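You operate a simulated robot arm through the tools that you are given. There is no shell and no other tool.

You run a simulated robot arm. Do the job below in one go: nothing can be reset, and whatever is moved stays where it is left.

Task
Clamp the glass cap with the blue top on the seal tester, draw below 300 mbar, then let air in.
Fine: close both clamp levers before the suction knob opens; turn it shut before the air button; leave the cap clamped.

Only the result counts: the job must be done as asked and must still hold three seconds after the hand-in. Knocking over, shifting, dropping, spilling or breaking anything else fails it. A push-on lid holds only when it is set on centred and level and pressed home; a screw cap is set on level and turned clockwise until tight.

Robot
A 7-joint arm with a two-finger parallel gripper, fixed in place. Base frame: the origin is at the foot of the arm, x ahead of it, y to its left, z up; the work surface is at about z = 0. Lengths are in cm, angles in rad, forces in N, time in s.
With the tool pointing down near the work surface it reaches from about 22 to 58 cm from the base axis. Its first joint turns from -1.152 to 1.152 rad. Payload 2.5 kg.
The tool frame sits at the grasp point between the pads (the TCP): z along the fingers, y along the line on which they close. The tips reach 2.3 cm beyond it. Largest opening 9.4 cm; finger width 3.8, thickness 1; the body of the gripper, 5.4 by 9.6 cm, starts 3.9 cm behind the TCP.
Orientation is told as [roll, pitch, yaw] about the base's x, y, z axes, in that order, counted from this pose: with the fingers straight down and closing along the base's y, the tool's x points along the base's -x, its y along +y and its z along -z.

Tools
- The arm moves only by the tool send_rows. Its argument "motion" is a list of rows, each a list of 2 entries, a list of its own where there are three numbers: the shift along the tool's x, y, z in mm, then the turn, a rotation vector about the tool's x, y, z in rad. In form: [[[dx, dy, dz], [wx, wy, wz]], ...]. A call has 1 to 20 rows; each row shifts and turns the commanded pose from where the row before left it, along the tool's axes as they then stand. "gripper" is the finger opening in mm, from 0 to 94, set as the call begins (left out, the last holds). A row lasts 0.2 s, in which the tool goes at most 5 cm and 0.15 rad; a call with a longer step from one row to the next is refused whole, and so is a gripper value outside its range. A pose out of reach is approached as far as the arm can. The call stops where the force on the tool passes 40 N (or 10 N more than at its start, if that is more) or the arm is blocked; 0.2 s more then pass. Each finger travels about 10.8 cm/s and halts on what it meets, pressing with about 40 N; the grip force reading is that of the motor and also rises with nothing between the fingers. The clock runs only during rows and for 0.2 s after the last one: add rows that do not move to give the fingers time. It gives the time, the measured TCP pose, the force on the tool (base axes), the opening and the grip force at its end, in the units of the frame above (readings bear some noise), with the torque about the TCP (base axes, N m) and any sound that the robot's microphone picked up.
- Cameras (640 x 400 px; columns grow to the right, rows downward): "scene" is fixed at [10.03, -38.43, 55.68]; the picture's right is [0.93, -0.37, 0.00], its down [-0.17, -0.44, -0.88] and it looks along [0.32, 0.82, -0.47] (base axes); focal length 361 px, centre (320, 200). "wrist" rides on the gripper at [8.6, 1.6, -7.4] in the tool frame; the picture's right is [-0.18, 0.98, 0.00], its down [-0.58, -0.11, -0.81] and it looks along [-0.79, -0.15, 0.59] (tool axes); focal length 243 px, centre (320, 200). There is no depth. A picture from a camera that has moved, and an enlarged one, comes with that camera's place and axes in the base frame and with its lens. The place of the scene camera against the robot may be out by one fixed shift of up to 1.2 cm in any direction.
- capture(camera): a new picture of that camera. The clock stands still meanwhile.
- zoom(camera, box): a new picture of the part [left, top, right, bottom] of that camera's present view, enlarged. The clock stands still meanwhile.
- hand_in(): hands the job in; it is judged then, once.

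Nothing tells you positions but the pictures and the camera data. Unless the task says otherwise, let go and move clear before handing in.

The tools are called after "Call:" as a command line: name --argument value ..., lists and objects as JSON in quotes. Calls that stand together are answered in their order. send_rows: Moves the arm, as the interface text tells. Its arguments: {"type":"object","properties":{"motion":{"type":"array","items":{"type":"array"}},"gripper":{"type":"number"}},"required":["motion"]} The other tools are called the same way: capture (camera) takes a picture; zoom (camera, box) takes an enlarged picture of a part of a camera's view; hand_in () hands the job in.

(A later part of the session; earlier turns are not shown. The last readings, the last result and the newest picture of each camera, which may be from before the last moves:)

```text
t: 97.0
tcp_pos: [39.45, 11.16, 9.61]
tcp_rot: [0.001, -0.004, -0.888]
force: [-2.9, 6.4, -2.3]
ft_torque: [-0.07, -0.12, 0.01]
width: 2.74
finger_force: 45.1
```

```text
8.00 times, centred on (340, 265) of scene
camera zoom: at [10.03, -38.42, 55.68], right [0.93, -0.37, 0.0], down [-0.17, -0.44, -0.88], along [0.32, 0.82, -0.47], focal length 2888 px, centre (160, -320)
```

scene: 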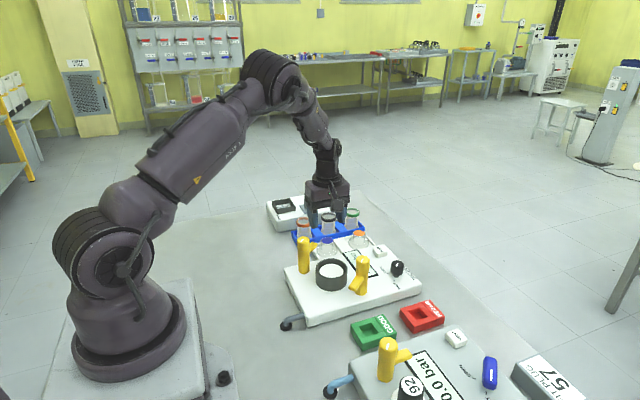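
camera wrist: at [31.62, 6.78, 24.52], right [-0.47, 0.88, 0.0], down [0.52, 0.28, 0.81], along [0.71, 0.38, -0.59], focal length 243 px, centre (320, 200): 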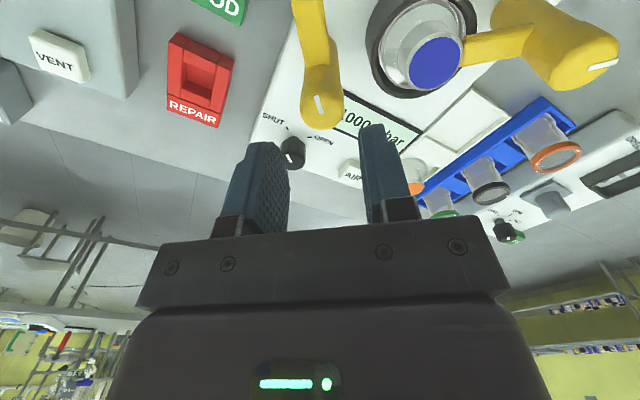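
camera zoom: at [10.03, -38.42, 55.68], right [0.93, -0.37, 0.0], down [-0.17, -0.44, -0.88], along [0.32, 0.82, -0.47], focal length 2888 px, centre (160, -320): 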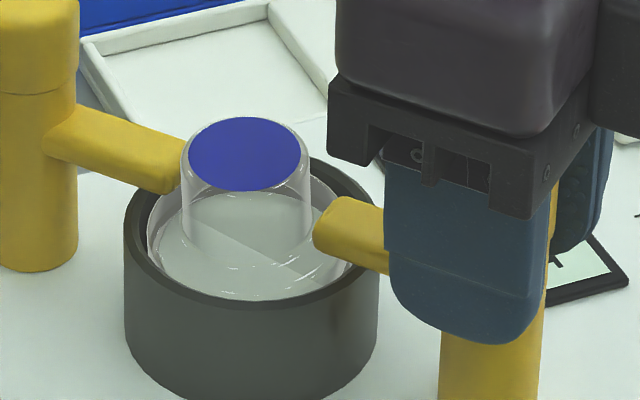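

There's no end-stop torque yet, so I'll keep turning in small steps until I feel it.

Call:
send_rows --motion '[[[0, 0, 0], [0, 0, 0.04]], [[0, 0, 0], [0, 0, 0]]]'

Call:
send_rows --motion '[[[0, 0, 0], [0, 0, 0.04]], [[0, 0, 0], [0, 0, 0]]]'

Call:
send_rows --motion '[[[0, 0, 0], [0, 0, 0.03]], [[0, 0, 0], [0, 0, 0]]]'

Call:
zoom --camera "scene" --box '[310, 240, 370, 290]'

```text
t: 97.6
tcp_pos: [39.35, 11.18, 9.6]
tcp_rot: [0.001, -0.002, -0.927]
force: [2.6, 5.4, -12.6]
ft_torque: [-0.28, -0.22, 0.59]
width: 2.73
finger_force: 45.3
```

```text
t: 98.2
tcp_pos: [39.46, 11.05, 9.61]
tcp_rot: [0.002, 0.0, -0.968]
force: [3.3, 6.7, -13.0]
ft_torque: [0.09, 0.04, 0.52]
width: 2.76
finger_force: 44.6
```

```text
t: 98.8
tcp_pos: [39.34, 11.1, 9.66]
tcp_rot: [0.002, 0.0, -0.998]
force: [4.9, 7.3, -15.8]
ft_torque: [-0.05, -0.04, 0.44]
width: 2.75
finger_force: 45.4
```

```text
8.00 times, centred on (340, 265) of scene
camera zoom: at [10.03, -38.42, 55.68], right [0.93, -0.37, 0.0], down [-0.17, -0.44, -0.88], along [0.32, 0.82, -0.47], focal length 2888 px, centre (160, -320)
```

zoom: 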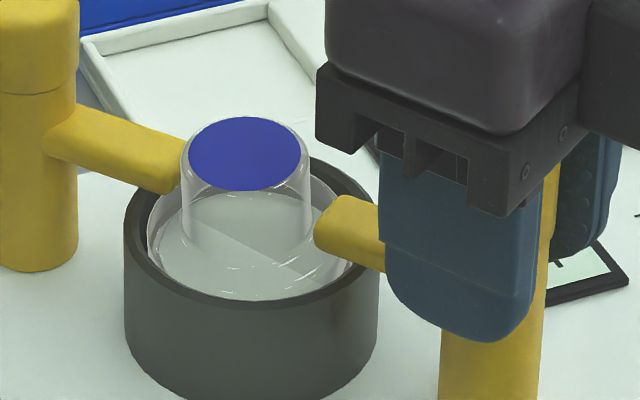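

Lever B hit its stop at about 0.55 N·m; the grip then slipped a little, which is harmless. I'll release, rise and inspect the clamped cap from above.

Call:
send_rows --motion '[[[0, 0, 0], [0, 0, 0]], [[0, 0, 0], [0, 0, 0]], [[0, 0, -20], [0, 0, 0]], [[0, 0, -20], [0, 0, 0]], [[0, 0, -20], [0, 0, 0]], [[0, 0, -15], [0, 0, 0]], [[0, 0, 0], [0, 0, -0.14]], [[0, 0, 0], [0, 0, -0.14]], [[0, 0, 0], [0, 0, -0.14]], [[0, 0, 0], [0, 0, -0.14]], [[0, 0, 0], [0, 0, -0.14]], [[0, 0, 0], [0, 0, -0.14]], [[0, 0, 0], [0, 0, -0.14]], [[0, 0, 0], [0, 0.14, 0]], [[0, 0, 0], [0, 0.14, 0]], [[0, 0, 0], [0, 0.14, 0]], [[0, 0, 0], [0, 0.14, 0]], [[0, 0, 0], [0, 0, 0]]]' --gripper 40

Call:
capture --camera "wrist"

Call:
zoom --camera "scene" --box '[305, 235, 375, 295]'

```text
t: 102.6
tcp_pos: [39.34, 11.1, 17.07]
tcp_rot: [0.002, 0.56, -0.018]
force: [0.3, 0.5, 0.7]
ft_torque: [-0.02, -0.02, -0.02]
width: 4.02
finger_force: 0.0
```

```text
taken
camera wrist: at [36.01, 12.73, 28.0], right [0.17, 0.98, -0.1], down [0.92, -0.13, 0.37], along [0.35, -0.15, -0.92], focal length 243 px, centre (320, 200)
```

wrist: 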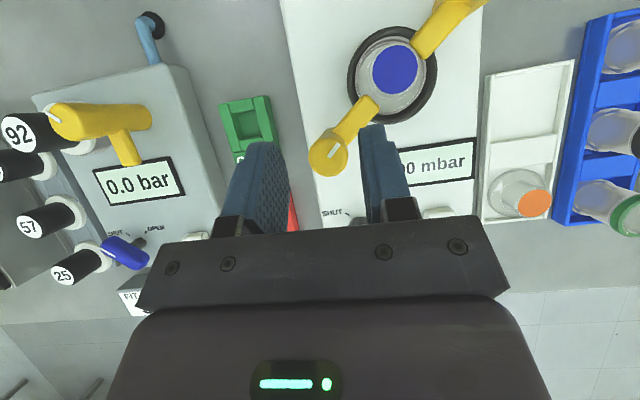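

```text
6.67 times, centred on (340, 265) of scene
camera zoom: at [10.03, -38.43, 55.68], right [0.93, -0.37, 0.0], down [-0.17, -0.44, -0.88], along [0.32, 0.82, -0.47], focal length 2407 px, centre (187, -233)
```

zoom: 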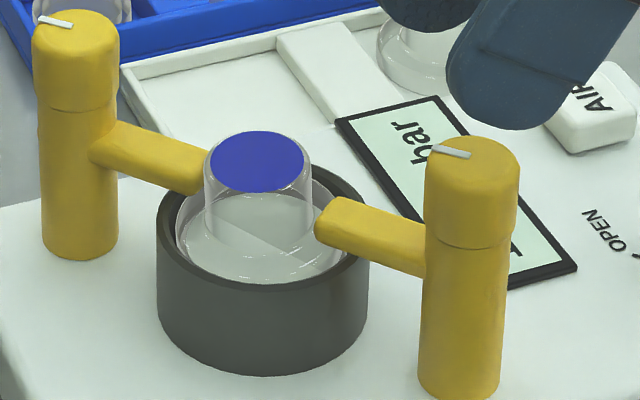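

Call:
zoom --camera "wrist" --box '[300, 0, 490, 190]'

Call:
zoom --camera "wrist" --box '[340, 15, 450, 130]'

Call:
zoom --camera "scene" --box '[318, 250, 358, 285]'

```text
2.11 times, centred on (395, 95) of wrist
camera zoom: at [36.01, 12.73, 28.0], right [0.17, 0.98, -0.1], down [0.92, -0.13, 0.37], along [0.35, -0.15, -0.92], focal length 511 px, centre (162, 421)
```

zoom: 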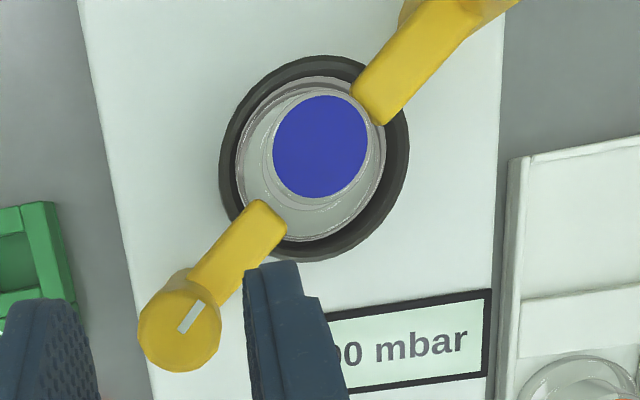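

```text
3.48 times, centred on (395, 72) of wrist
camera zoom: at [36.01, 12.73, 28.0], right [0.17, 0.98, -0.1], down [0.92, -0.13, 0.37], along [0.35, -0.15, -0.92], focal length 844 px, centre (59, 644)
```

zoom: 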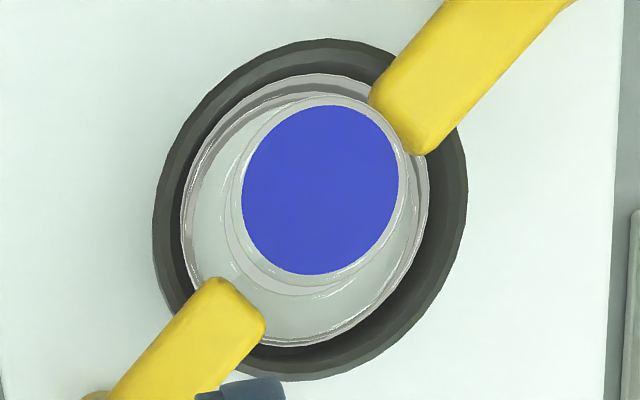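

```text
11.43 times, centred on (338, 268) of scene
camera zoom: at [10.03, -38.43, 55.68], right [0.93, -0.37, 0.0], down [-0.17, -0.44, -0.88], along [0.32, 0.82, -0.47], focal length 4126 px, centre (114, -571)
```

zoom: 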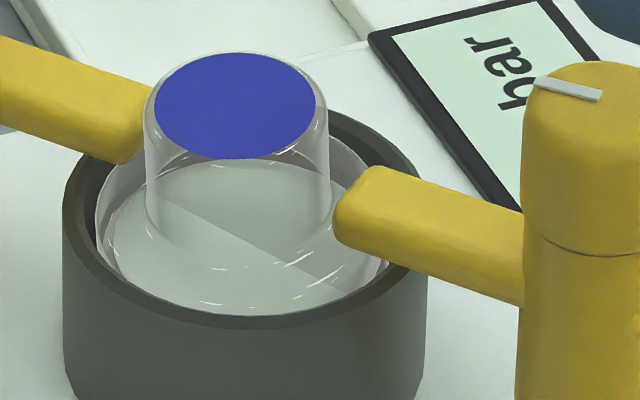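

Both arms now sit over the flange, pointing at the cup centre at their end stops (128° and −49°). Next is the suction knob, so I'll level the tool and move above it for a close look.

Call:
send_rows --motion '[[[0, 0, 0], [0, -0.14, 0]], [[0, 0, 0], [0, -0.14, 0]], [[0, 0, 0], [0, -0.14, 0]], [[0, 0, 0], [0, -0.14, 0]], [[-23, 3, 0], [0, 0, 0]], [[-23, 3, 0], [0, 0, 0]], [[-23, 3, 0], [0, 0, 0]], [[-23, 3, 0], [0, 0, 0]], [[0, 0, 0], [0, 0, 0]], [[0, 0, 0], [0, 0, 0]]]' --gripper 50

Call:
capture --camera "wrist"

Call:
zoom --camera "wrist" --box '[240, 20, 400, 160]'

Call:
zoom --camera "scene" --box '[370, 245, 430, 300]'

```text
t: 104.8
tcp_pos: [48.56, 12.09, 16.98]
tcp_rot: [0.002, -0.002, -0.02]
force: [-0.2, 0.6, -0.1]
ft_torque: [0.02, 0.0, -0.03]
width: 5.02
finger_force: 0.0
```

```text
taken
camera wrist: at [39.89, 13.84, 24.52], right [0.2, 0.98, 0.0], down [0.58, -0.12, 0.81], along [0.79, -0.16, -0.59], focal length 243 px, centre (320, 200)
```

wrist: 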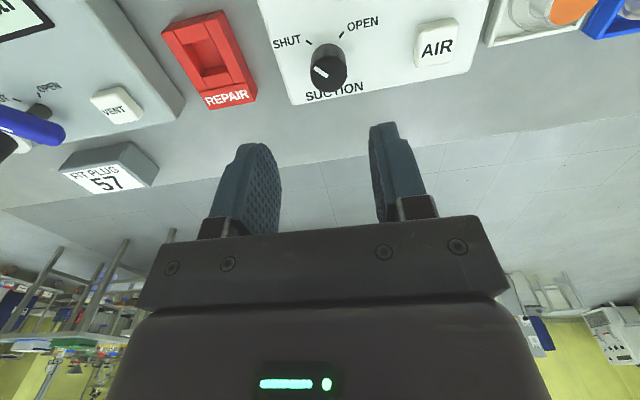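

```text
2.86 times, centred on (320, 90) of wrist
camera zoom: at [39.89, 13.84, 24.52], right [0.2, 0.98, 0.0], down [0.58, -0.12, 0.81], along [0.79, -0.16, -0.59], focal length 693 px, centre (320, 514)
```

zoom: 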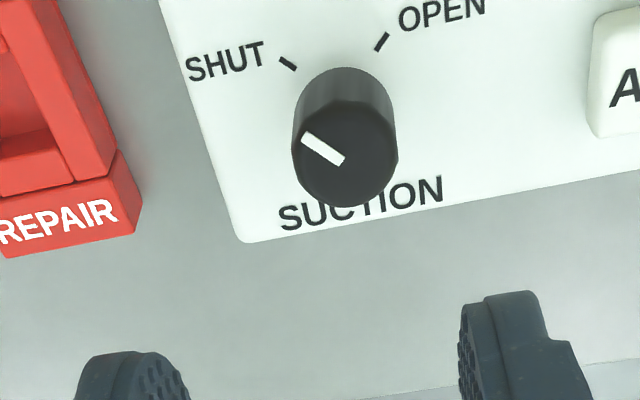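

```text
7.27 times, centred on (400, 272) of scene
camera zoom: at [10.03, -38.43, 55.68], right [0.93, -0.37, 0.0], down [-0.17, -0.44, -0.88], along [0.32, 0.82, -0.47], focal length 2626 px, centre (-262, -327)
```

zoom: 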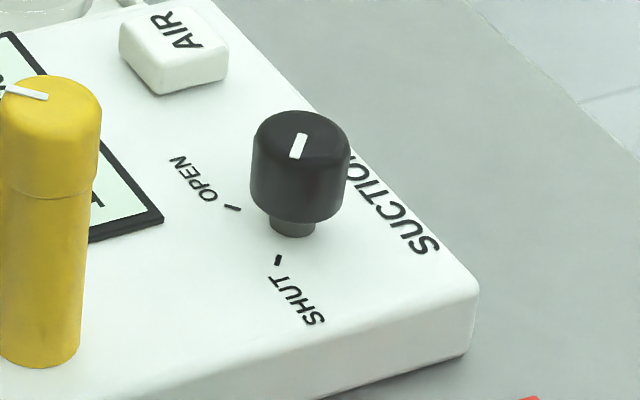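

The knob axis is at about (48.8, 12.6) with its top at z≈6.4. It points to SHUT (about −133°), and OPEN is about 94° clockwise. I'll yaw the gripper so the turn stays mid-range, then centre over the knob.

Call:
send_rows --motion '[[[0, 0, 0], [0, 0, -0.1367]], [[0, 0, 0], [0, 0, -0.1367]], [[0, 0, 0], [0, 0, -0.1367]], [[0, 0, 0], [0, 0, -0.1367]], [[0, 0, 0], [0, 0, -0.1367]], [[0, 0, 0], [0, 0, -0.1367]], [[-6.1, 1.75, 0], [0, 0, 0]], [[0, 0, 15], [0, 0, 0]], [[0, 0, 15], [0, 0, 0]], [[0, 0, 10], [0, 0, 0]], [[0, 0, 0], [0, 0, 0]], [[0, 0, 0], [0, 0, 0]]]' --gripper 46

Call:
capture --camera "wrist"

Call:
zoom --camera "wrist" --box '[250, 60, 390, 200]'

Call:
zoom --camera "scene" --box '[300, 200, 430, 310]'

```text
t: 107.4
tcp_pos: [49.06, 12.67, 13.04]
tcp_rot: [-0.001, -0.001, 0.803]
force: [-0.6, -0.3, 0.2]
ft_torque: [0.03, 0.0, 0.0]
width: 4.59
finger_force: 0.1
```

```text
taken
camera wrist: at [41.75, 7.52, 20.55], right [-0.58, 0.82, 0.0], down [0.48, 0.34, 0.81], along [0.66, 0.47, -0.59], focal length 243 px, centre (320, 200)
```

wrist: 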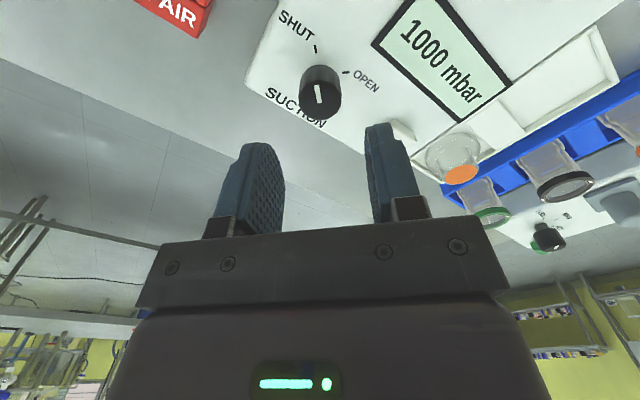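

```text
2.86 times, centred on (320, 130) of wrist
camera zoom: at [41.75, 7.52, 20.55], right [-0.58, 0.82, 0.0], down [0.48, 0.34, 0.81], along [0.66, 0.47, -0.59], focal length 693 px, centre (320, 400)
```

zoom: 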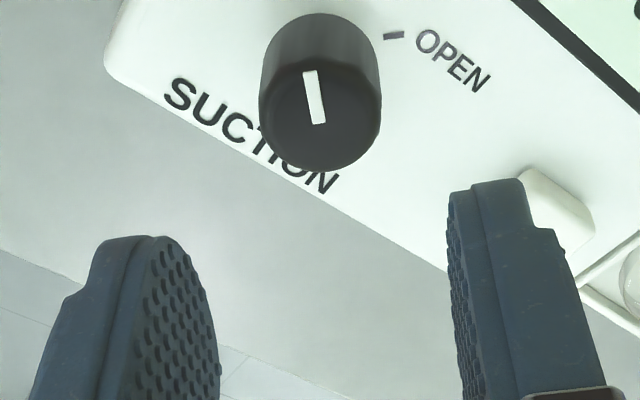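

```text
3.64 times, centred on (365, 255) of scene
camera zoom: at [10.03, -38.43, 55.68], right [0.93, -0.37, 0.0], down [-0.17, -0.44, -0.88], along [0.32, 0.82, -0.47], focal length 1313 px, centre (156, 0)
```

zoom: 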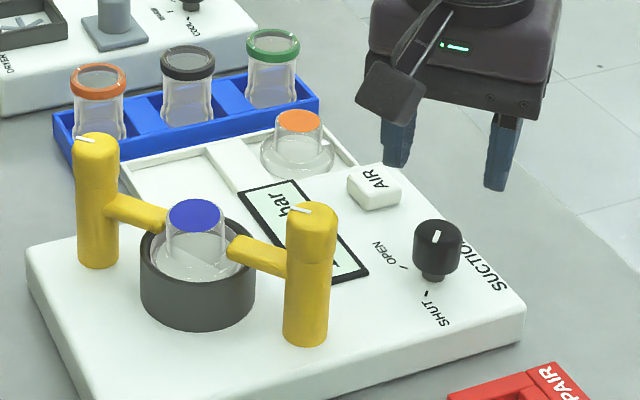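

The gripper is centred over the knob. I'll descend around it and close.

Call:
send_rows --motion '[[[0, 0, 15], [0, 0, 0]], [[0, 0, 20], [0, 0, 0]], [[0, 0, 15], [0, 0, 0]], [[0, 0, 10], [0, 0, 0]], [[0, 0, 3], [0, 0, 0]], [[0, 0, 0], [0, 0, 0]], [[0, 0, 0], [0, 0, 0]]]'

Call:
capture --camera "wrist"

Call:
zoom --camera "scene" --box '[340, 220, 430, 300]'

```text
t: 109.0
tcp_pos: [48.93, 12.73, 6.87]
tcp_rot: [-0.002, -0.002, 0.801]
force: [-0.2, -1.4, -0.1]
ft_torque: [0.0, -0.01, -0.01]
width: 4.59
finger_force: 0.0
```

```text
taken
camera wrist: at [41.77, 7.57, 14.3], right [-0.58, 0.82, 0.0], down [0.48, 0.34, 0.81], along [0.66, 0.47, -0.59], focal length 243 px, centre (320, 200)
```

wrist: 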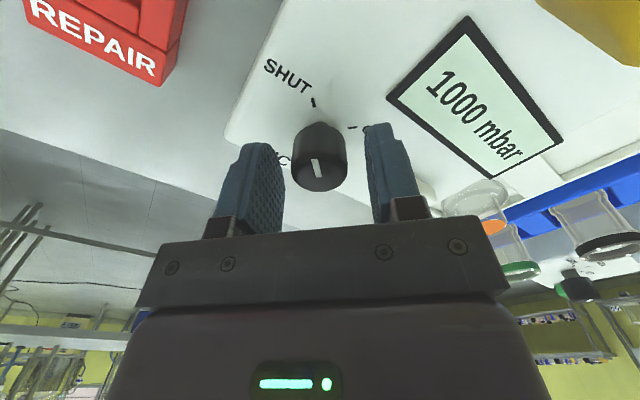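

```text
5.00 times, centred on (385, 260) of scene
camera zoom: at [10.03, -38.43, 55.68], right [0.93, -0.37, 0.0], down [-0.17, -0.44, -0.88], along [0.32, 0.82, -0.47], focal length 1805 px, centre (-5, -100)
```

zoom: 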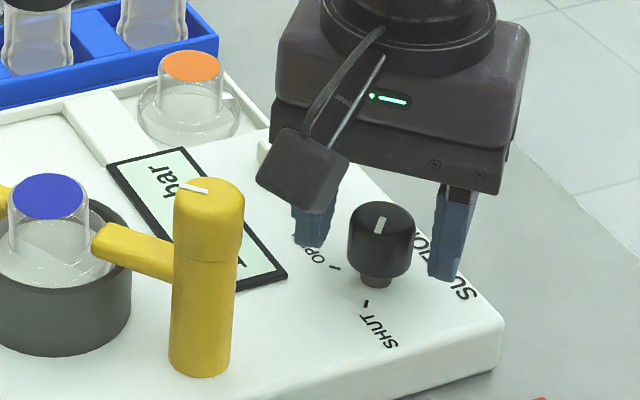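

The display is readable from here, which helps. I'll close on the knob; the closing itself must not turn it.

Call:
send_rows --motion '[[[0, 0, 0], [0, 0, 0]], [[0, 0, 0], [0, 0, 0]], [[0, 0, 0], [0, 0, 0]]]' --gripper 15

Call:
capture --camera "wrist"

```text
t: 109.8
tcp_pos: [48.98, 12.7, 6.8]
tcp_rot: [-0.001, -0.002, 0.801]
force: [4.6, -0.3, -4.1]
ft_torque: [0.01, -0.14, 0.0]
width: 2.72
finger_force: 44.5
```

```text
taken
camera wrist: at [41.78, 7.55, 14.3], right [-0.58, 0.82, 0.0], down [0.48, 0.34, 0.81], along [0.66, 0.47, -0.59], focal length 243 px, centre (320, 200)
```

wrist: 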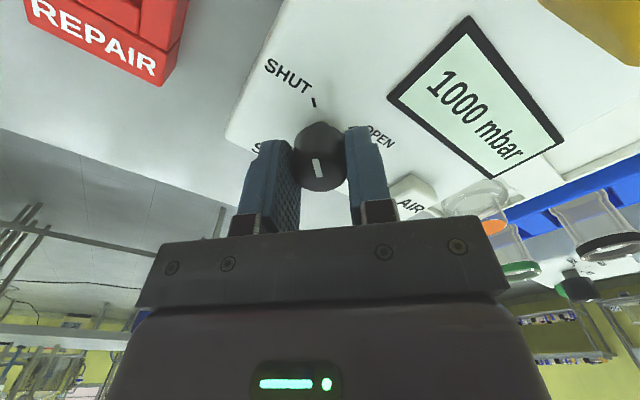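

I'm turning the knob clockwise toward OPEN in stages, watching the display.

Call:
send_rows --motion '[[[0, 0, 0], [0, 0, 0.12]], [[0, 0, 0], [0, 0, 0.12]], [[0, 0, 0], [0, 0, 0.12]], [[0, 0, 0], [0, 0, 0.12]], [[0, 0, 0], [0, 0, 0.12]], [[0, 0, 0], [0, 0, 0.12]], [[0, 0, 0], [0, 0, 0.12]], [[0, 0, 0], [0, 0, 0]]]'

Call:
capture --camera "wrist"

Call:
zoom --camera "scene" --box '[310, 220, 430, 300]'

```text
t: 111.6
tcp_pos: [48.86, 12.75, 6.76]
tcp_rot: [-0.002, -0.005, -0.041]
force: [27.0, -0.8, -20.1]
ft_torque: [-0.02, 0.01, 0.03]
width: 2.71
finger_force: 45.3
```

```text
taken
camera wrist: at [40.36, 14.62, 14.28], right [0.23, 0.97, 0.0], down [0.57, -0.13, 0.81], along [0.79, -0.18, -0.59], focal length 243 px, centre (320, 200)
```

wrist: 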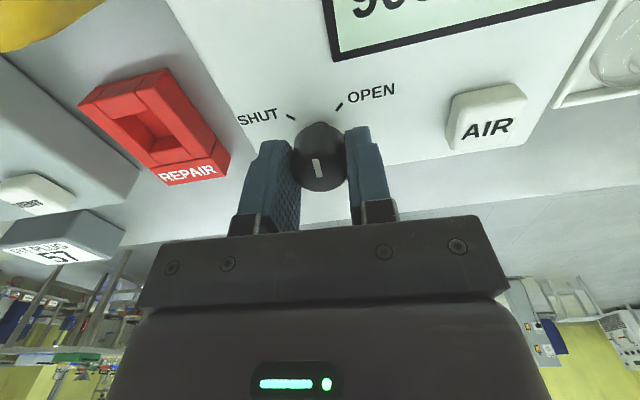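

```text
5.00 times, centred on (370, 260) of scene
camera zoom: at [10.04, -38.42, 55.68], right [0.93, -0.37, 0.0], down [-0.17, -0.44, -0.88], along [0.32, 0.82, -0.47], focal length 1805 px, centre (70, -100)
```

zoom: 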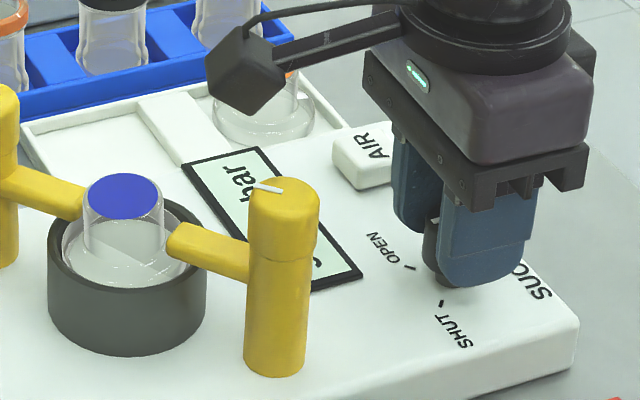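

The display has started to change. I'll read it, and relieve the side force by moving with the knob before turning further.

Call:
zoom --camera "wrist" --box '[300, 0, 640, 180]'

Call:
zoom --camera "scene" --box '[345, 245, 385, 285]'

```text
1.88 times, centred on (470, 90) of wrist
camera zoom: at [40.36, 14.62, 14.28], right [0.23, 0.97, 0.0], down [0.57, -0.13, 0.81], along [0.79, -0.18, -0.59], focal length 457 px, centre (38, 407)
```

zoom: 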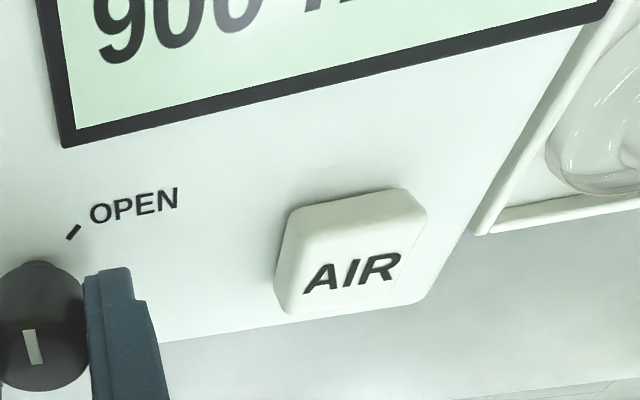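

```text
10.00 times, centred on (365, 265) of scene
camera zoom: at [10.04, -38.42, 55.68], right [0.93, -0.37, 0.0], down [-0.17, -0.44, -0.88], along [0.32, 0.82, -0.47], focal length 3611 px, centre (-130, -450)
```

zoom: 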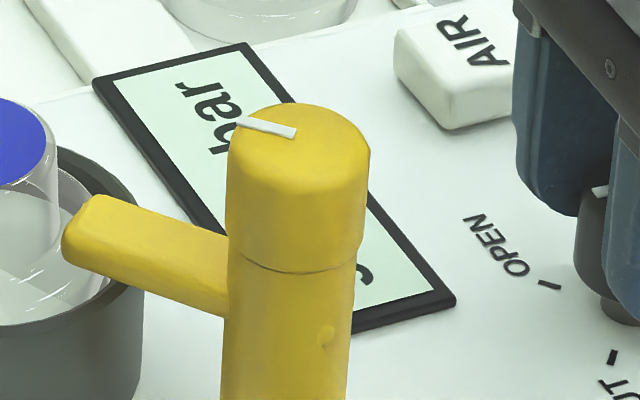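

The pressure is falling (about 900), so the cap is drawing. I'll shift 1 mm toward +x to relieve the side force and turn on to OPEN.

Call:
send_rows --motion '[[[-1.0, 0, 0], [0, 0, 0]], [[0, 0, 0], [0, 0, 0.12]], [[0, 0, 0], [0, 0, 0.12]], [[0, 0, 0], [0, 0, 0.12]], [[0, 0, 0], [0, 0, 0]]]'

Call:
capture --camera "wrist"

```text
t: 112.8
tcp_pos: [48.99, 12.76, 6.87]
tcp_rot: [0.0, 0.001, -0.402]
force: [2.9, -1.5, -0.1]
ft_torque: [-0.12, -0.13, 0.01]
width: 2.72
finger_force: 44.6
```

```text
taken
camera wrist: at [41.65, 17.51, 14.34], right [0.55, 0.83, 0.0], down [0.49, -0.33, 0.81], along [0.67, -0.45, -0.59], focal length 243 px, centre (320, 200)
```

wrist: 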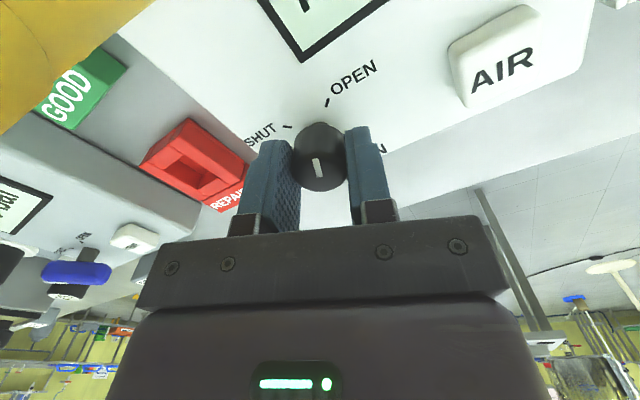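

The force is relieved. I'll continue to the OPEN mark.

Call:
send_rows --motion '[[[0, 0, 0], [0, 0, 0.11]], [[0, 0, 0], [0, 0, 0.11]], [[0, 0, 0], [0, 0, 0.11]], [[0, 0, 0], [0, 0, 0.11]], [[0, 0, 0], [0, 0, 0]]]'

Call:
capture --camera "wrist"

Call:
zoom --camera "scene" --box '[310, 220, 430, 300]'

```text
t: 114.0
tcp_pos: [49.01, 12.68, 6.81]
tcp_rot: [-0.002, 0.0, -0.841]
force: [-9.7, -3.6, 9.8]
ft_torque: [-0.31, 0.17, 0.57]
width: 2.71
finger_force: 45.3
```

```text
taken
camera wrist: at [44.48, 20.13, 14.34], right [0.86, 0.52, 0.0], down [0.31, -0.51, 0.81], along [0.42, -0.69, -0.59], focal length 243 px, centre (320, 200)
```

wrist: 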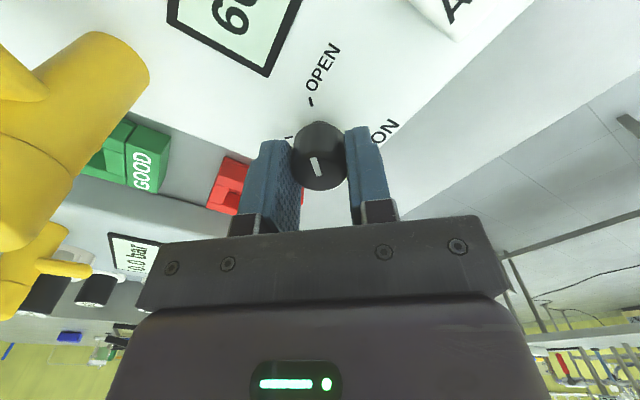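

```text
5.00 times, centred on (370, 260) of scene
camera zoom: at [10.02, -38.43, 55.68], right [0.93, -0.37, 0.0], down [-0.17, -0.44, -0.88], along [0.32, 0.82, -0.47], focal length 1805 px, centre (70, -100)
```

zoom: 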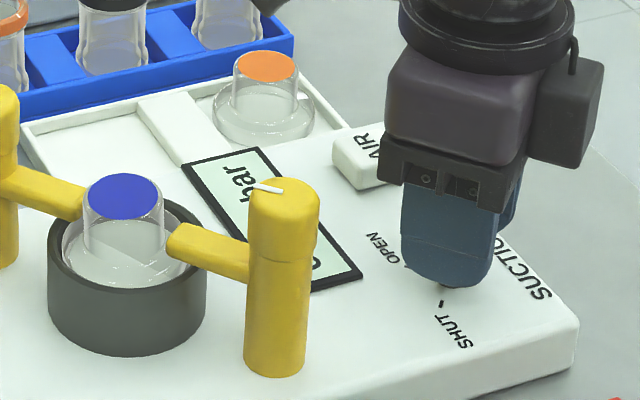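

The knob is at its OPEN stop and the display reads about 60x and falling. I'll hold and watch.

Call:
send_rows --motion '[[[0, 0, 0], [0, 0, 0]], [[0, 0, 0], [0, 0, 0]], [[0, 0, 0], [0, 0, 0]], [[0, 0, 0], [0, 0, 0]], [[0, 0, 0], [0, 0, 0]], [[0, 0, 0], [0, 0, 0]], [[0, 0, 0], [0, 0, 0]]]'

Call:
zoom --camera "wrist" --box '[150, 0, 350, 120]'

```text
t: 115.6
tcp_pos: [49.01, 12.76, 6.89]
tcp_rot: [-0.001, 0.0, -0.839]
force: [-16.6, -3.3, 16.5]
ft_torque: [-0.16, 0.39, 0.29]
width: 2.73
finger_force: 45.5
```

```text
3.20 times, centred on (250, 60) of wrist
camera zoom: at [44.47, 20.12, 14.34], right [0.85, 0.52, 0.0], down [0.31, -0.51, 0.81], along [0.42, -0.69, -0.59], focal length 776 px, centre (544, 648)
```

zoom: 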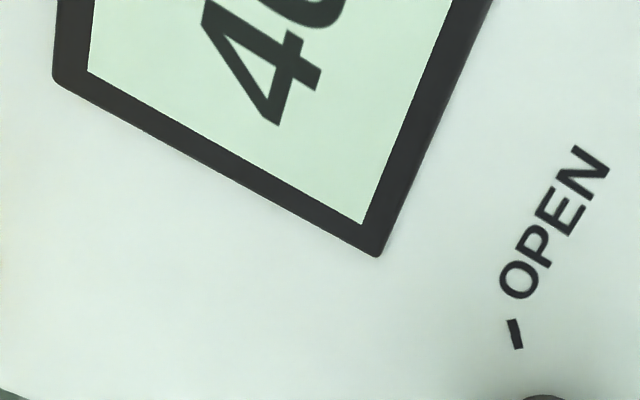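

It's in the 400s now, so I'll wait longer.

Call:
send_rows --motion '[[[0, 0, 0], [0, 0, 0]], [[0, 0, 0], [0, 0, 0]], [[0, 0, 0], [0, 0, 0]], [[0, 0, 0], [0, 0, 0]], [[0, 0, 0], [0, 0, 0]], [[0, 0, 0], [0, 0, 0]], [[0, 0, 0], [0, 0, 0]], [[0, 0, 0], [0, 0, 0]], [[0, 0, 0], [0, 0, 0]]]'

Call:
zoom --camera "wrist" --box '[150, 0, 350, 120]'

```text
t: 117.6
tcp_pos: [49.0, 12.61, 6.78]
tcp_rot: [0.001, -0.001, -0.839]
force: [-15.9, -2.4, 15.7]
ft_torque: [-0.08, 0.46, 0.22]
width: 2.74
finger_force: 45.5
```

```text
3.20 times, centred on (250, 60) of wrist
camera zoom: at [44.47, 20.12, 14.33], right [0.85, 0.52, 0.0], down [0.31, -0.51, 0.81], along [0.42, -0.69, -0.59], focal length 776 px, centre (544, 648)
```

zoom: 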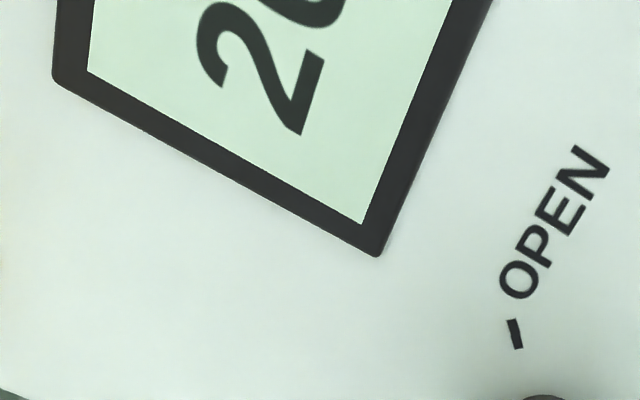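

It's below 300 now (2xx). I'm turning the knob back counter-clockwise to SHUT.

Call:
send_rows --motion '[[[0, 0, 0], [0, 0, -0.12]], [[0, 0, 0], [0, 0, -0.12]], [[0, 0, 0], [0, 0, -0.12]], [[0, 0, 0], [0, 0, -0.12]], [[0, 0, 0], [0, 0, -0.12]], [[0, 0, 0], [0, 0, -0.12]], [[0, 0, 0], [0, 0, -0.12]], [[0, 0, 0], [0, 0, 0]]]'

Call:
zoom --camera "wrist" --box '[240, 0, 640, 180]'

```text
t: 119.4
tcp_pos: [49.03, 12.76, 6.85]
tcp_rot: [0.0, -0.004, 0.003]
force: [-4.7, 0.6, 6.4]
ft_torque: [0.0, -0.01, 0.01]
width: 2.71
finger_force: 44.8
```

```text
1.60 times, centred on (440, 90) of wrist
camera zoom: at [40.38, 14.22, 14.3], right [0.18, 0.98, 0.0], down [0.58, -0.11, 0.81], along [0.79, -0.15, -0.59], focal length 388 px, centre (128, 376)
```

zoom: 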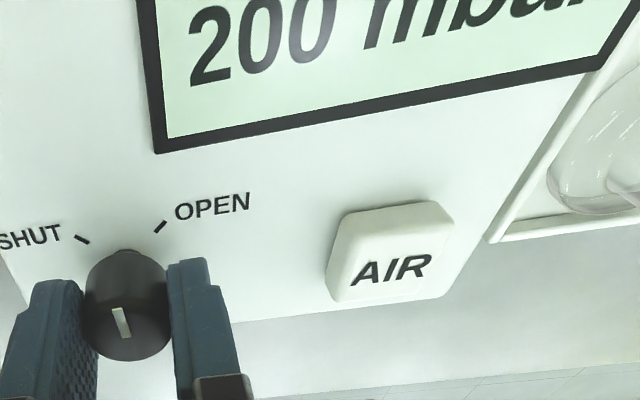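

The display reads 200 mbar. I'll continue to the SHUT stop.

Call:
send_rows --motion '[[[0, 0, 0], [0, 0, -0.12]], [[0, 0, 0], [0, 0, -0.12]], [[0, 0, 0], [0, 0, -0.12]], [[0, 0, 0], [0, 0, -0.12]], [[0, 0, 0], [0, 0, -0.12]], [[0, 0, 0], [0, 0, -0.1]], [[0, 0, 0], [0, 0, -0.08]], [[0, 0, 0], [0, 0, 0]]]'

Call:
capture --camera "wrist"

```text
t: 121.2
tcp_pos: [49.04, 12.73, 6.84]
tcp_rot: [0.0, -0.002, 0.781]
force: [7.2, 4.7, -9.2]
ft_torque: [0.27, -0.16, -0.34]
width: 2.72
finger_force: 45.4
```

```text
taken
camera wrist: at [41.72, 7.69, 14.32], right [-0.56, 0.83, 0.0], down [0.49, 0.33, 0.81], along [0.67, 0.45, -0.59], focal length 243 px, centre (320, 200)
```

wrist: 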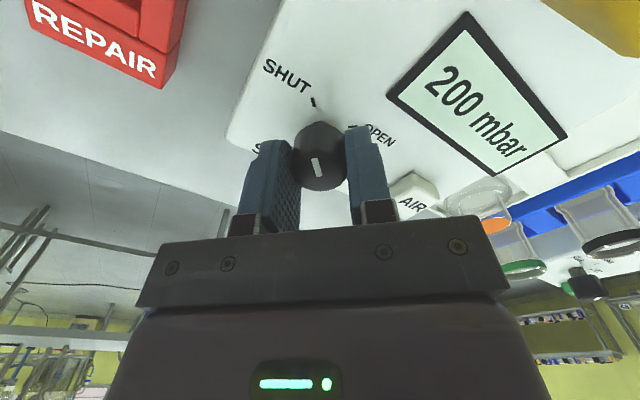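

It's near the SHUT stop, with torque building. I'll push slightly further to be sure it's fully shut.

Call:
send_rows --motion '[[[0, 0, 0], [0, 0, -0.04]], [[0, 0, 0], [0, 0, -0.03]], [[0, 0, 0], [0, 0, 0]]]'

Call:
send_rows --motion '[[[0, 0, 0], [0, 0, 0]], [[0, 0, 0], [0, 0, 0]]]' --gripper 46

Call:
zoom --camera "wrist" --box '[240, 50, 400, 210]'

Call:
capture --camera "wrist"

```text
t: 122.0
tcp_pos: [49.07, 12.65, 6.86]
tcp_rot: [-0.001, 0.001, 0.853]
force: [-3.5, 0.7, 6.7]
ft_torque: [-0.28, 0.38, -0.64]
width: 2.69
finger_force: 44.8
```

```text
t: 122.6
tcp_pos: [48.98, 12.74, 6.8]
tcp_rot: [0.0, -0.002, 0.852]
force: [-0.3, -0.1, 0.0]
ft_torque: [-0.02, 0.01, 0.03]
width: 4.58
finger_force: 0.1
```

```text
2.50 times, centred on (320, 130) of wrist
camera zoom: at [42.06, 7.21, 14.27], right [-0.62, 0.79, 0.0], down [0.46, 0.37, 0.81], along [0.63, 0.5, -0.59], focal length 606 px, centre (320, 375)
```

zoom: 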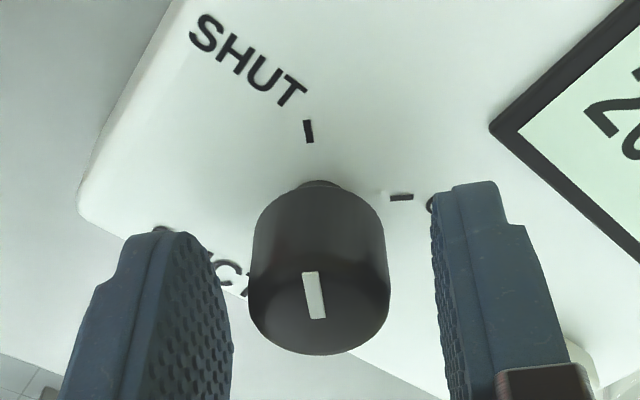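

```text
taken
camera wrist: at [42.06, 7.21, 14.27], right [-0.62, 0.79, 0.0], down [0.46, 0.37, 0.81], along [0.63, 0.5, -0.59], focal length 243 px, centre (320, 200)
```

wrist: 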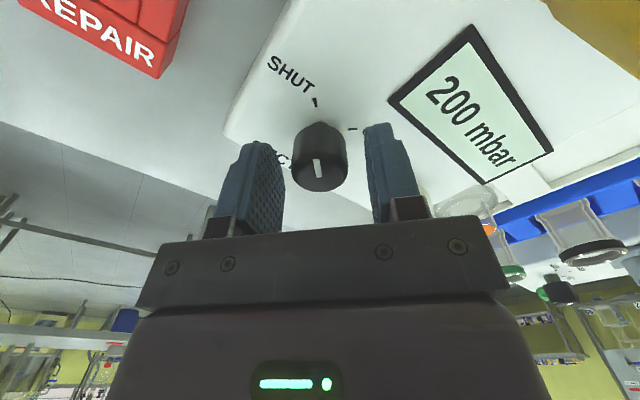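

The knob is shut and the display holds at 200 mbar. I'll rise and move above the AIR button to measure it.

Call:
send_rows --motion '[[[0, 0, -20], [0, 0, 0]], [[0, 0, -20], [0, 0, 0]], [[0, 0, -20], [0, 0, 0]], [[0, 0, -20], [0, 0, 0]], [[0, 0, 0], [0, 0, 0.1217]], [[0, 0, 0], [0, 0, 0.1217]], [[0, 0, 0], [0, 0, 0.1217]], [[0, 0, 0], [0, 0, 0.1217]], [[0, 0, 0], [0, 0, 0.1217]], [[0, 0, 0], [0, 0, 0.1217]], [[0, 0, 0], [0, 0, 0.1217]], [[0, 20, 0], [0, 0, 0]], [[0, 20, 0], [0, 0, 0]], [[0, 20, 0], [0, 0, 0]], [[0, 22, 0], [0, 0, 0]], [[0, 0, 0], [0, 0, 0]], [[0, 0, 0], [0, 0, 0]]]'

Call:
capture --camera "wrist"

Call:
zoom --camera "wrist" --box '[240, 20, 400, 160]'

Call:
zoom --camera "scene" --box '[300, 200, 430, 310]'

```text
t: 126.2
tcp_pos: [49.12, 20.93, 14.94]
tcp_rot: [-0.001, -0.001, 0.0]
force: [0.7, -0.4, -0.2]
ft_torque: [-0.02, 0.0, -0.01]
width: 4.66
finger_force: 0.1
```

```text
taken
camera wrist: at [40.41, 22.48, 22.38], right [0.18, 0.98, 0.0], down [0.58, -0.11, 0.81], along [0.79, -0.15, -0.59], focal length 243 px, centre (320, 200)
```

wrist: 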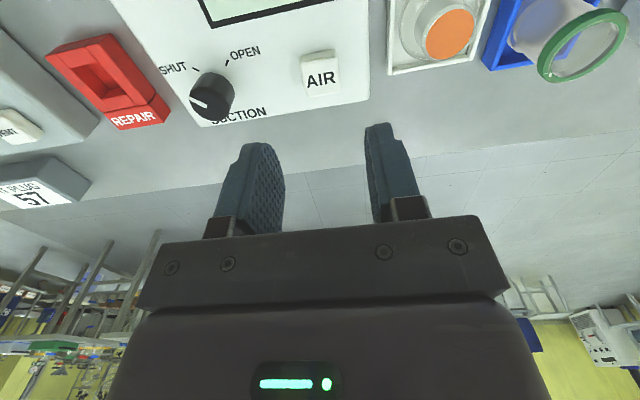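

```text
2.86 times, centred on (320, 90) of wrist
camera zoom: at [40.41, 22.48, 22.38], right [0.18, 0.98, 0.0], down [0.58, -0.11, 0.81], along [0.79, -0.15, -0.59], focal length 693 px, centre (320, 514)
```

zoom: 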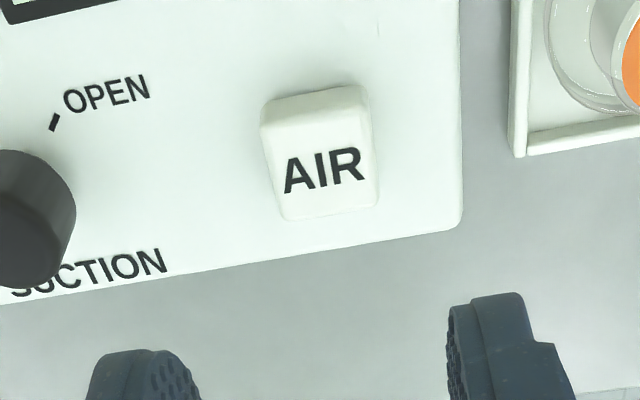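

```text
3.64 times, centred on (365, 255) of scene
camera zoom: at [10.03, -38.42, 55.68], right [0.93, -0.37, 0.0], down [-0.17, -0.44, -0.88], along [0.32, 0.82, -0.47], focal length 1313 px, centre (156, 0)
```

zoom: 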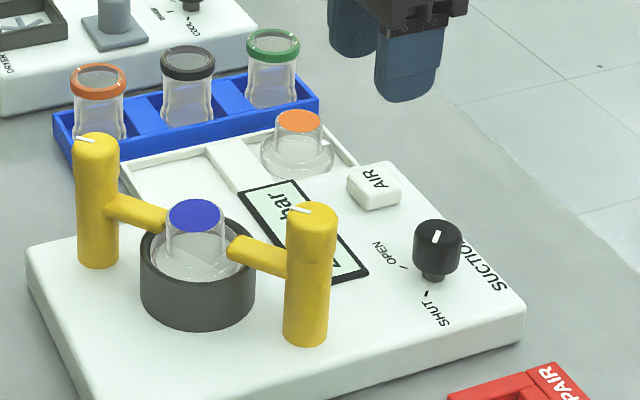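

The button centre is at about (49.5, 20.85), top at about z 4.5. I'll close the fingers, shift 4.5 mm and descend to just above it.

Call:
send_rows --motion '[[[-4.5, 0, 0], [0, 0, 0]], [[0, 0, 0], [0, 0, 0]], [[0, 0, 20], [0, 0, 0]], [[0, 0, 20], [0, 0, 0]], [[0, 0, 18], [0, 0, 0]], [[0, 0, 12], [0, 0, 0]], [[0, 0, 0], [0, 0, 0]], [[0, 0, 0], [0, 0, 0]]]' --gripper 0

Call:
capture --camera "wrist"

Call:
zoom --camera "scene" --box '[350, 210, 430, 280]'

```text
t: 128.0
tcp_pos: [49.36, 20.82, 7.75]
tcp_rot: [0.001, -0.002, -0.001]
force: [0.5, 0.2, 0.4]
ft_torque: [-0.02, 0.01, -0.01]
width: 0.0
finger_force: 40.4
```

```text
taken
camera wrist: at [40.75, 22.41, 15.29], right [0.18, 0.98, 0.0], down [0.58, -0.11, 0.81], along [0.79, -0.15, -0.59], focal length 243 px, centre (320, 200)
```

wrist: 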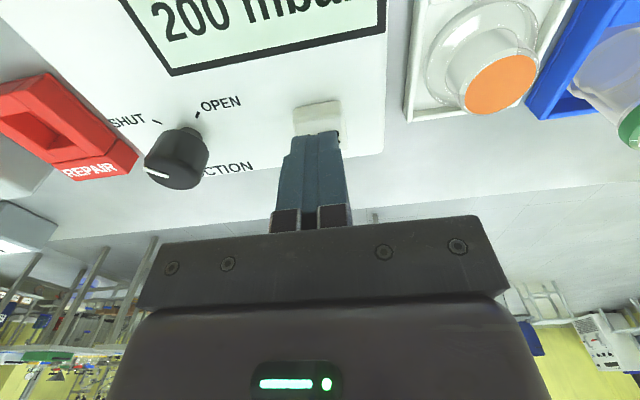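

```text
5.71 times, centred on (390, 245) of scene
camera zoom: at [10.03, -38.43, 55.68], right [0.93, -0.37, 0.0], down [-0.17, -0.44, -0.88], along [0.32, 0.82, -0.47], focal length 2063 px, centre (-80, -57)
```

zoom: 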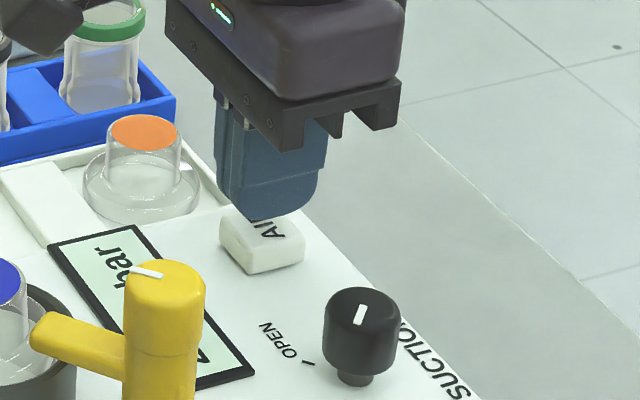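

The fingertips are right above the button and the display still reads 200 mbar. I'm pressing down in small steps.

Call:
send_rows --motion '[[[0, 0, 3], [0, 0, 0]], [[0, 0, 3], [0, 0, 0]], [[0, 0, 0], [0, 0, 0]]]'

Call:
send_rows --motion '[[[0, 0, 1.5], [0, 0, 0]], [[0, 0, 1.5], [0, 0, 0]], [[0, 0, 0], [0, 0, 0]]]'

Call:
send_rows --motion '[[[0, 0, 1], [0, 0, 0]], [[0, 0, 1], [0, 0, 0]], [[0, 0, 0], [0, 0, 0]]]'

Call:
capture --camera "wrist"

```text
t: 128.8
tcp_pos: [49.63, 20.79, 7.2]
tcp_rot: [0.0, -0.001, 0.0]
force: [0.5, -1.0, 0.0]
ft_torque: [0.03, 0.01, 0.03]
width: 0.0
finger_force: 40.1
```

```text
t: 129.6
tcp_pos: [49.54, 20.93, 6.95]
tcp_rot: [0.0, -0.001, 0.0]
force: [-0.9, -0.2, -0.3]
ft_torque: [-0.05, -0.01, 0.0]
width: 0.03
finger_force: 39.7
```

```text
t: 130.4
tcp_pos: [49.54, 20.93, 6.61]
tcp_rot: [0.0, -0.004, 0.001]
force: [0.6, -0.1, 1.1]
ft_torque: [-0.01, 0.0, 0.0]
width: 0.0
finger_force: 39.8
```

```text
taken
camera wrist: at [40.81, 22.48, 14.14], right [0.18, 0.98, 0.0], down [0.58, -0.11, 0.81], along [0.79, -0.15, -0.59], focal length 243 px, centre (320, 200)
```

wrist: 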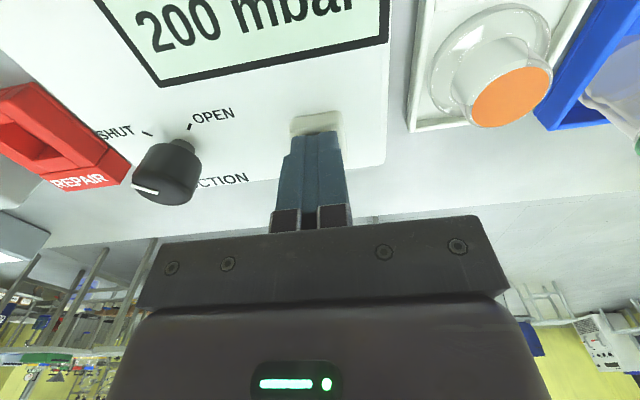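

Contact is just starting at about 1 N. I'll continue pressing gently.

Call:
send_rows --motion '[[[0, 0, 1], [0, 0, 0]], [[0, 0, 0], [0, 0, 0]]]'

Call:
send_rows --motion '[[[0, 0, 1], [0, 0, 0]], [[0, 0, 0], [0, 0, 0]]]'

Call:
capture --camera "wrist"

```text
t: 131.0
tcp_pos: [49.42, 20.91, 6.48]
tcp_rot: [0.001, -0.003, -0.001]
force: [0.6, 0.3, 0.7]
ft_torque: [0.03, -0.03, -0.02]
width: 0.0
finger_force: 39.8
```

```text
t: 131.6
tcp_pos: [49.45, 20.88, 6.43]
tcp_rot: [0.0, -0.001, 0.0]
force: [-0.5, 1.4, 2.3]
ft_torque: [0.05, 0.09, 0.01]
width: 0.02
finger_force: 40.4
heard: click
```

```text
taken
camera wrist: at [40.77, 22.43, 13.96], right [0.18, 0.98, 0.0], down [0.58, -0.11, 0.81], along [0.79, -0.15, -0.59], focal length 243 px, centre (320, 200)
```

wrist: 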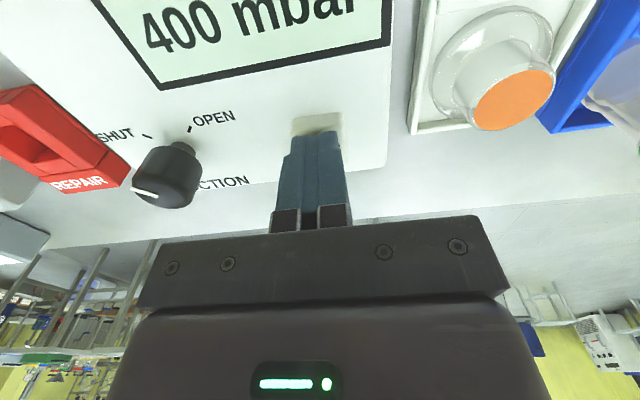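

It clicked, and the pressure is rising (400 mbar). I'll hold the button until it's back at 1000.

Call:
send_rows --motion '[[[0, 0, 0], [0, 0, 0]], [[0, 0, 0], [0, 0, 0]], [[0, 0, 0], [0, 0, 0]], [[0, 0, 0], [0, 0, 0]], [[0, 0, 0], [0, 0, 0]], [[0, 0, 0], [0, 0, 0]], [[0, 0, 0], [0, 0, 0]], [[0, 0, 0], [0, 0, 0]], [[0, 0, 0], [0, 0, 0]], [[0, 0, 0], [0, 0, 0]]]'

Call:
capture --camera "wrist"

```text
t: 133.8
tcp_pos: [49.54, 20.78, 6.42]
tcp_rot: [-0.001, -0.003, -0.001]
force: [-1.0, -0.9, 1.0]
ft_torque: [-0.05, 0.07, 0.03]
width: 0.0
finger_force: 40.0
```

```text
taken
camera wrist: at [40.79, 22.41, 13.96], right [0.18, 0.98, 0.0], down [0.58, -0.11, 0.81], along [0.79, -0.15, -0.59], focal length 243 px, centre (320, 200)
```

wrist: 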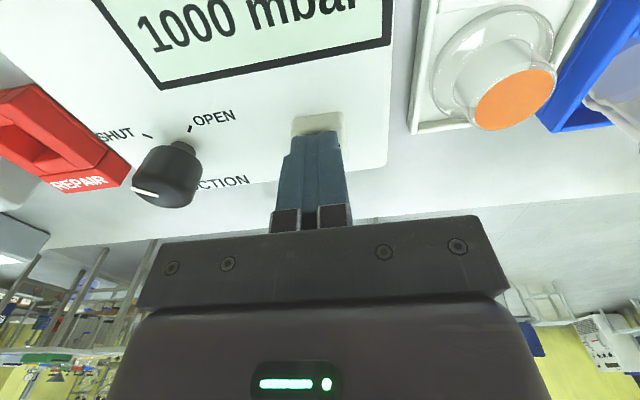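

Air is in and the display reads 1000 mbar. I'll rise clear of the button and inspect everything before handing in.

Call:
send_rows --motion '[[[0, 0, -5], [0, 0, 0]], [[0, 0, -15], [0, 0, 0]], [[0, 0, -25], [0, 0, 0]], [[0, 0, -25], [0, 0, 0]], [[0, 0, -25], [0, 0, 0]], [[0, 0, -25], [0, 0, 0]], [[0, 0, -25], [0, 0, 0]], [[20, 0, -20], [0, 0, 0]], [[20, 0, -20], [0, 0, 0]], [[0, 0, 0], [0, 0, 0]], [[0, 0, 0], [0, 0, 0]]]'

Call:
capture --camera "scene"

Call:
capture --camera "wrist"

Call:
zoom --camera "scene" --box '[290, 220, 420, 310]'

Call:
zoom --camera "scene" --box '[312, 245, 362, 290]'

```text
t: 136.2
tcp_pos: [45.44, 20.99, 24.86]
tcp_rot: [0.0, 0.0, 0.0]
force: [-0.2, 0.1, -0.9]
ft_torque: [0.02, 0.04, 0.02]
width: 0.0
finger_force: 39.7
```

```text
taken
```

scene: 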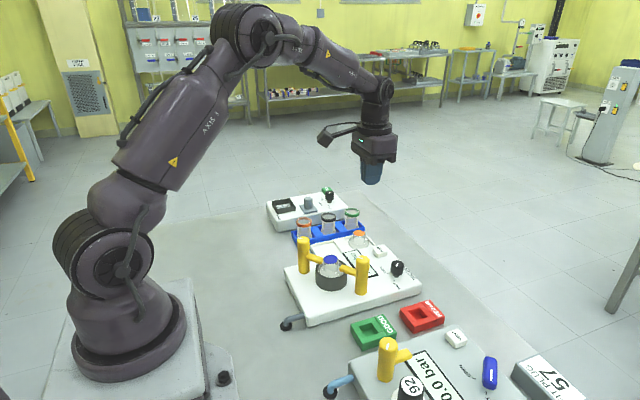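

```text
taken
camera wrist: at [36.85, 22.46, 32.4], right [0.18, 0.98, 0.0], down [0.58, -0.11, 0.81], along [0.79, -0.15, -0.59], focal length 243 px, centre (320, 200)
```

wrist: 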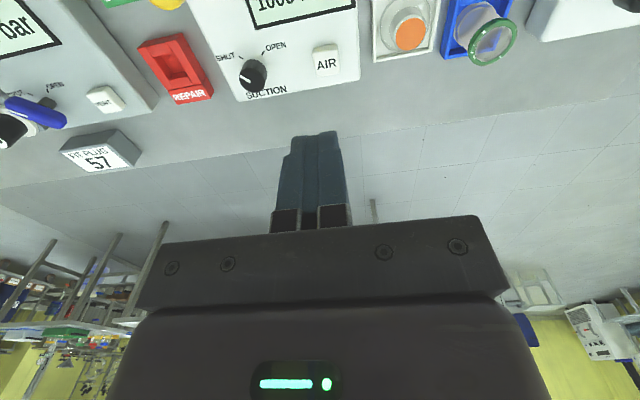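

```text
4.44 times, centred on (355, 265) of scene
camera zoom: at [10.03, -38.43, 55.68], right [0.93, -0.37, 0.0], down [-0.17, -0.44, -0.88], along [0.32, 0.82, -0.47], focal length 1605 px, centre (164, -89)
```

zoom: 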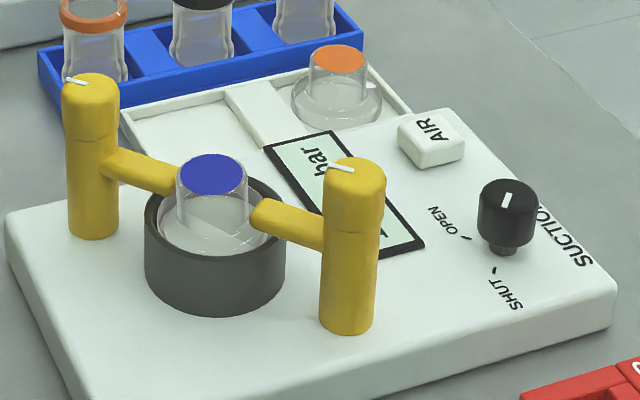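

```text
8.89 times, centred on (337, 268) of scene
camera zoom: at [10.03, -38.43, 55.68], right [0.93, -0.37, 0.0], down [-0.17, -0.44, -0.88], along [0.32, 0.82, -0.47], focal length 3210 px, centre (169, -400)
```

zoom: 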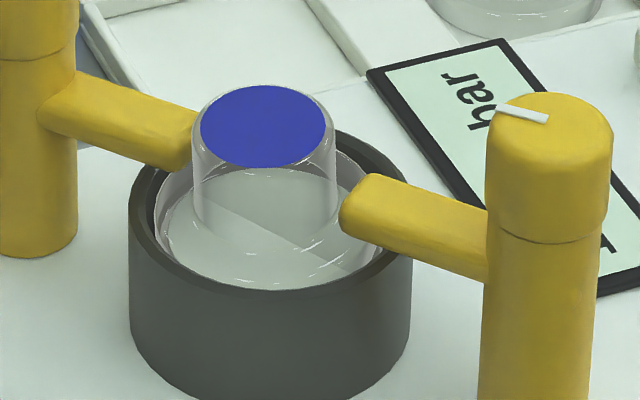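

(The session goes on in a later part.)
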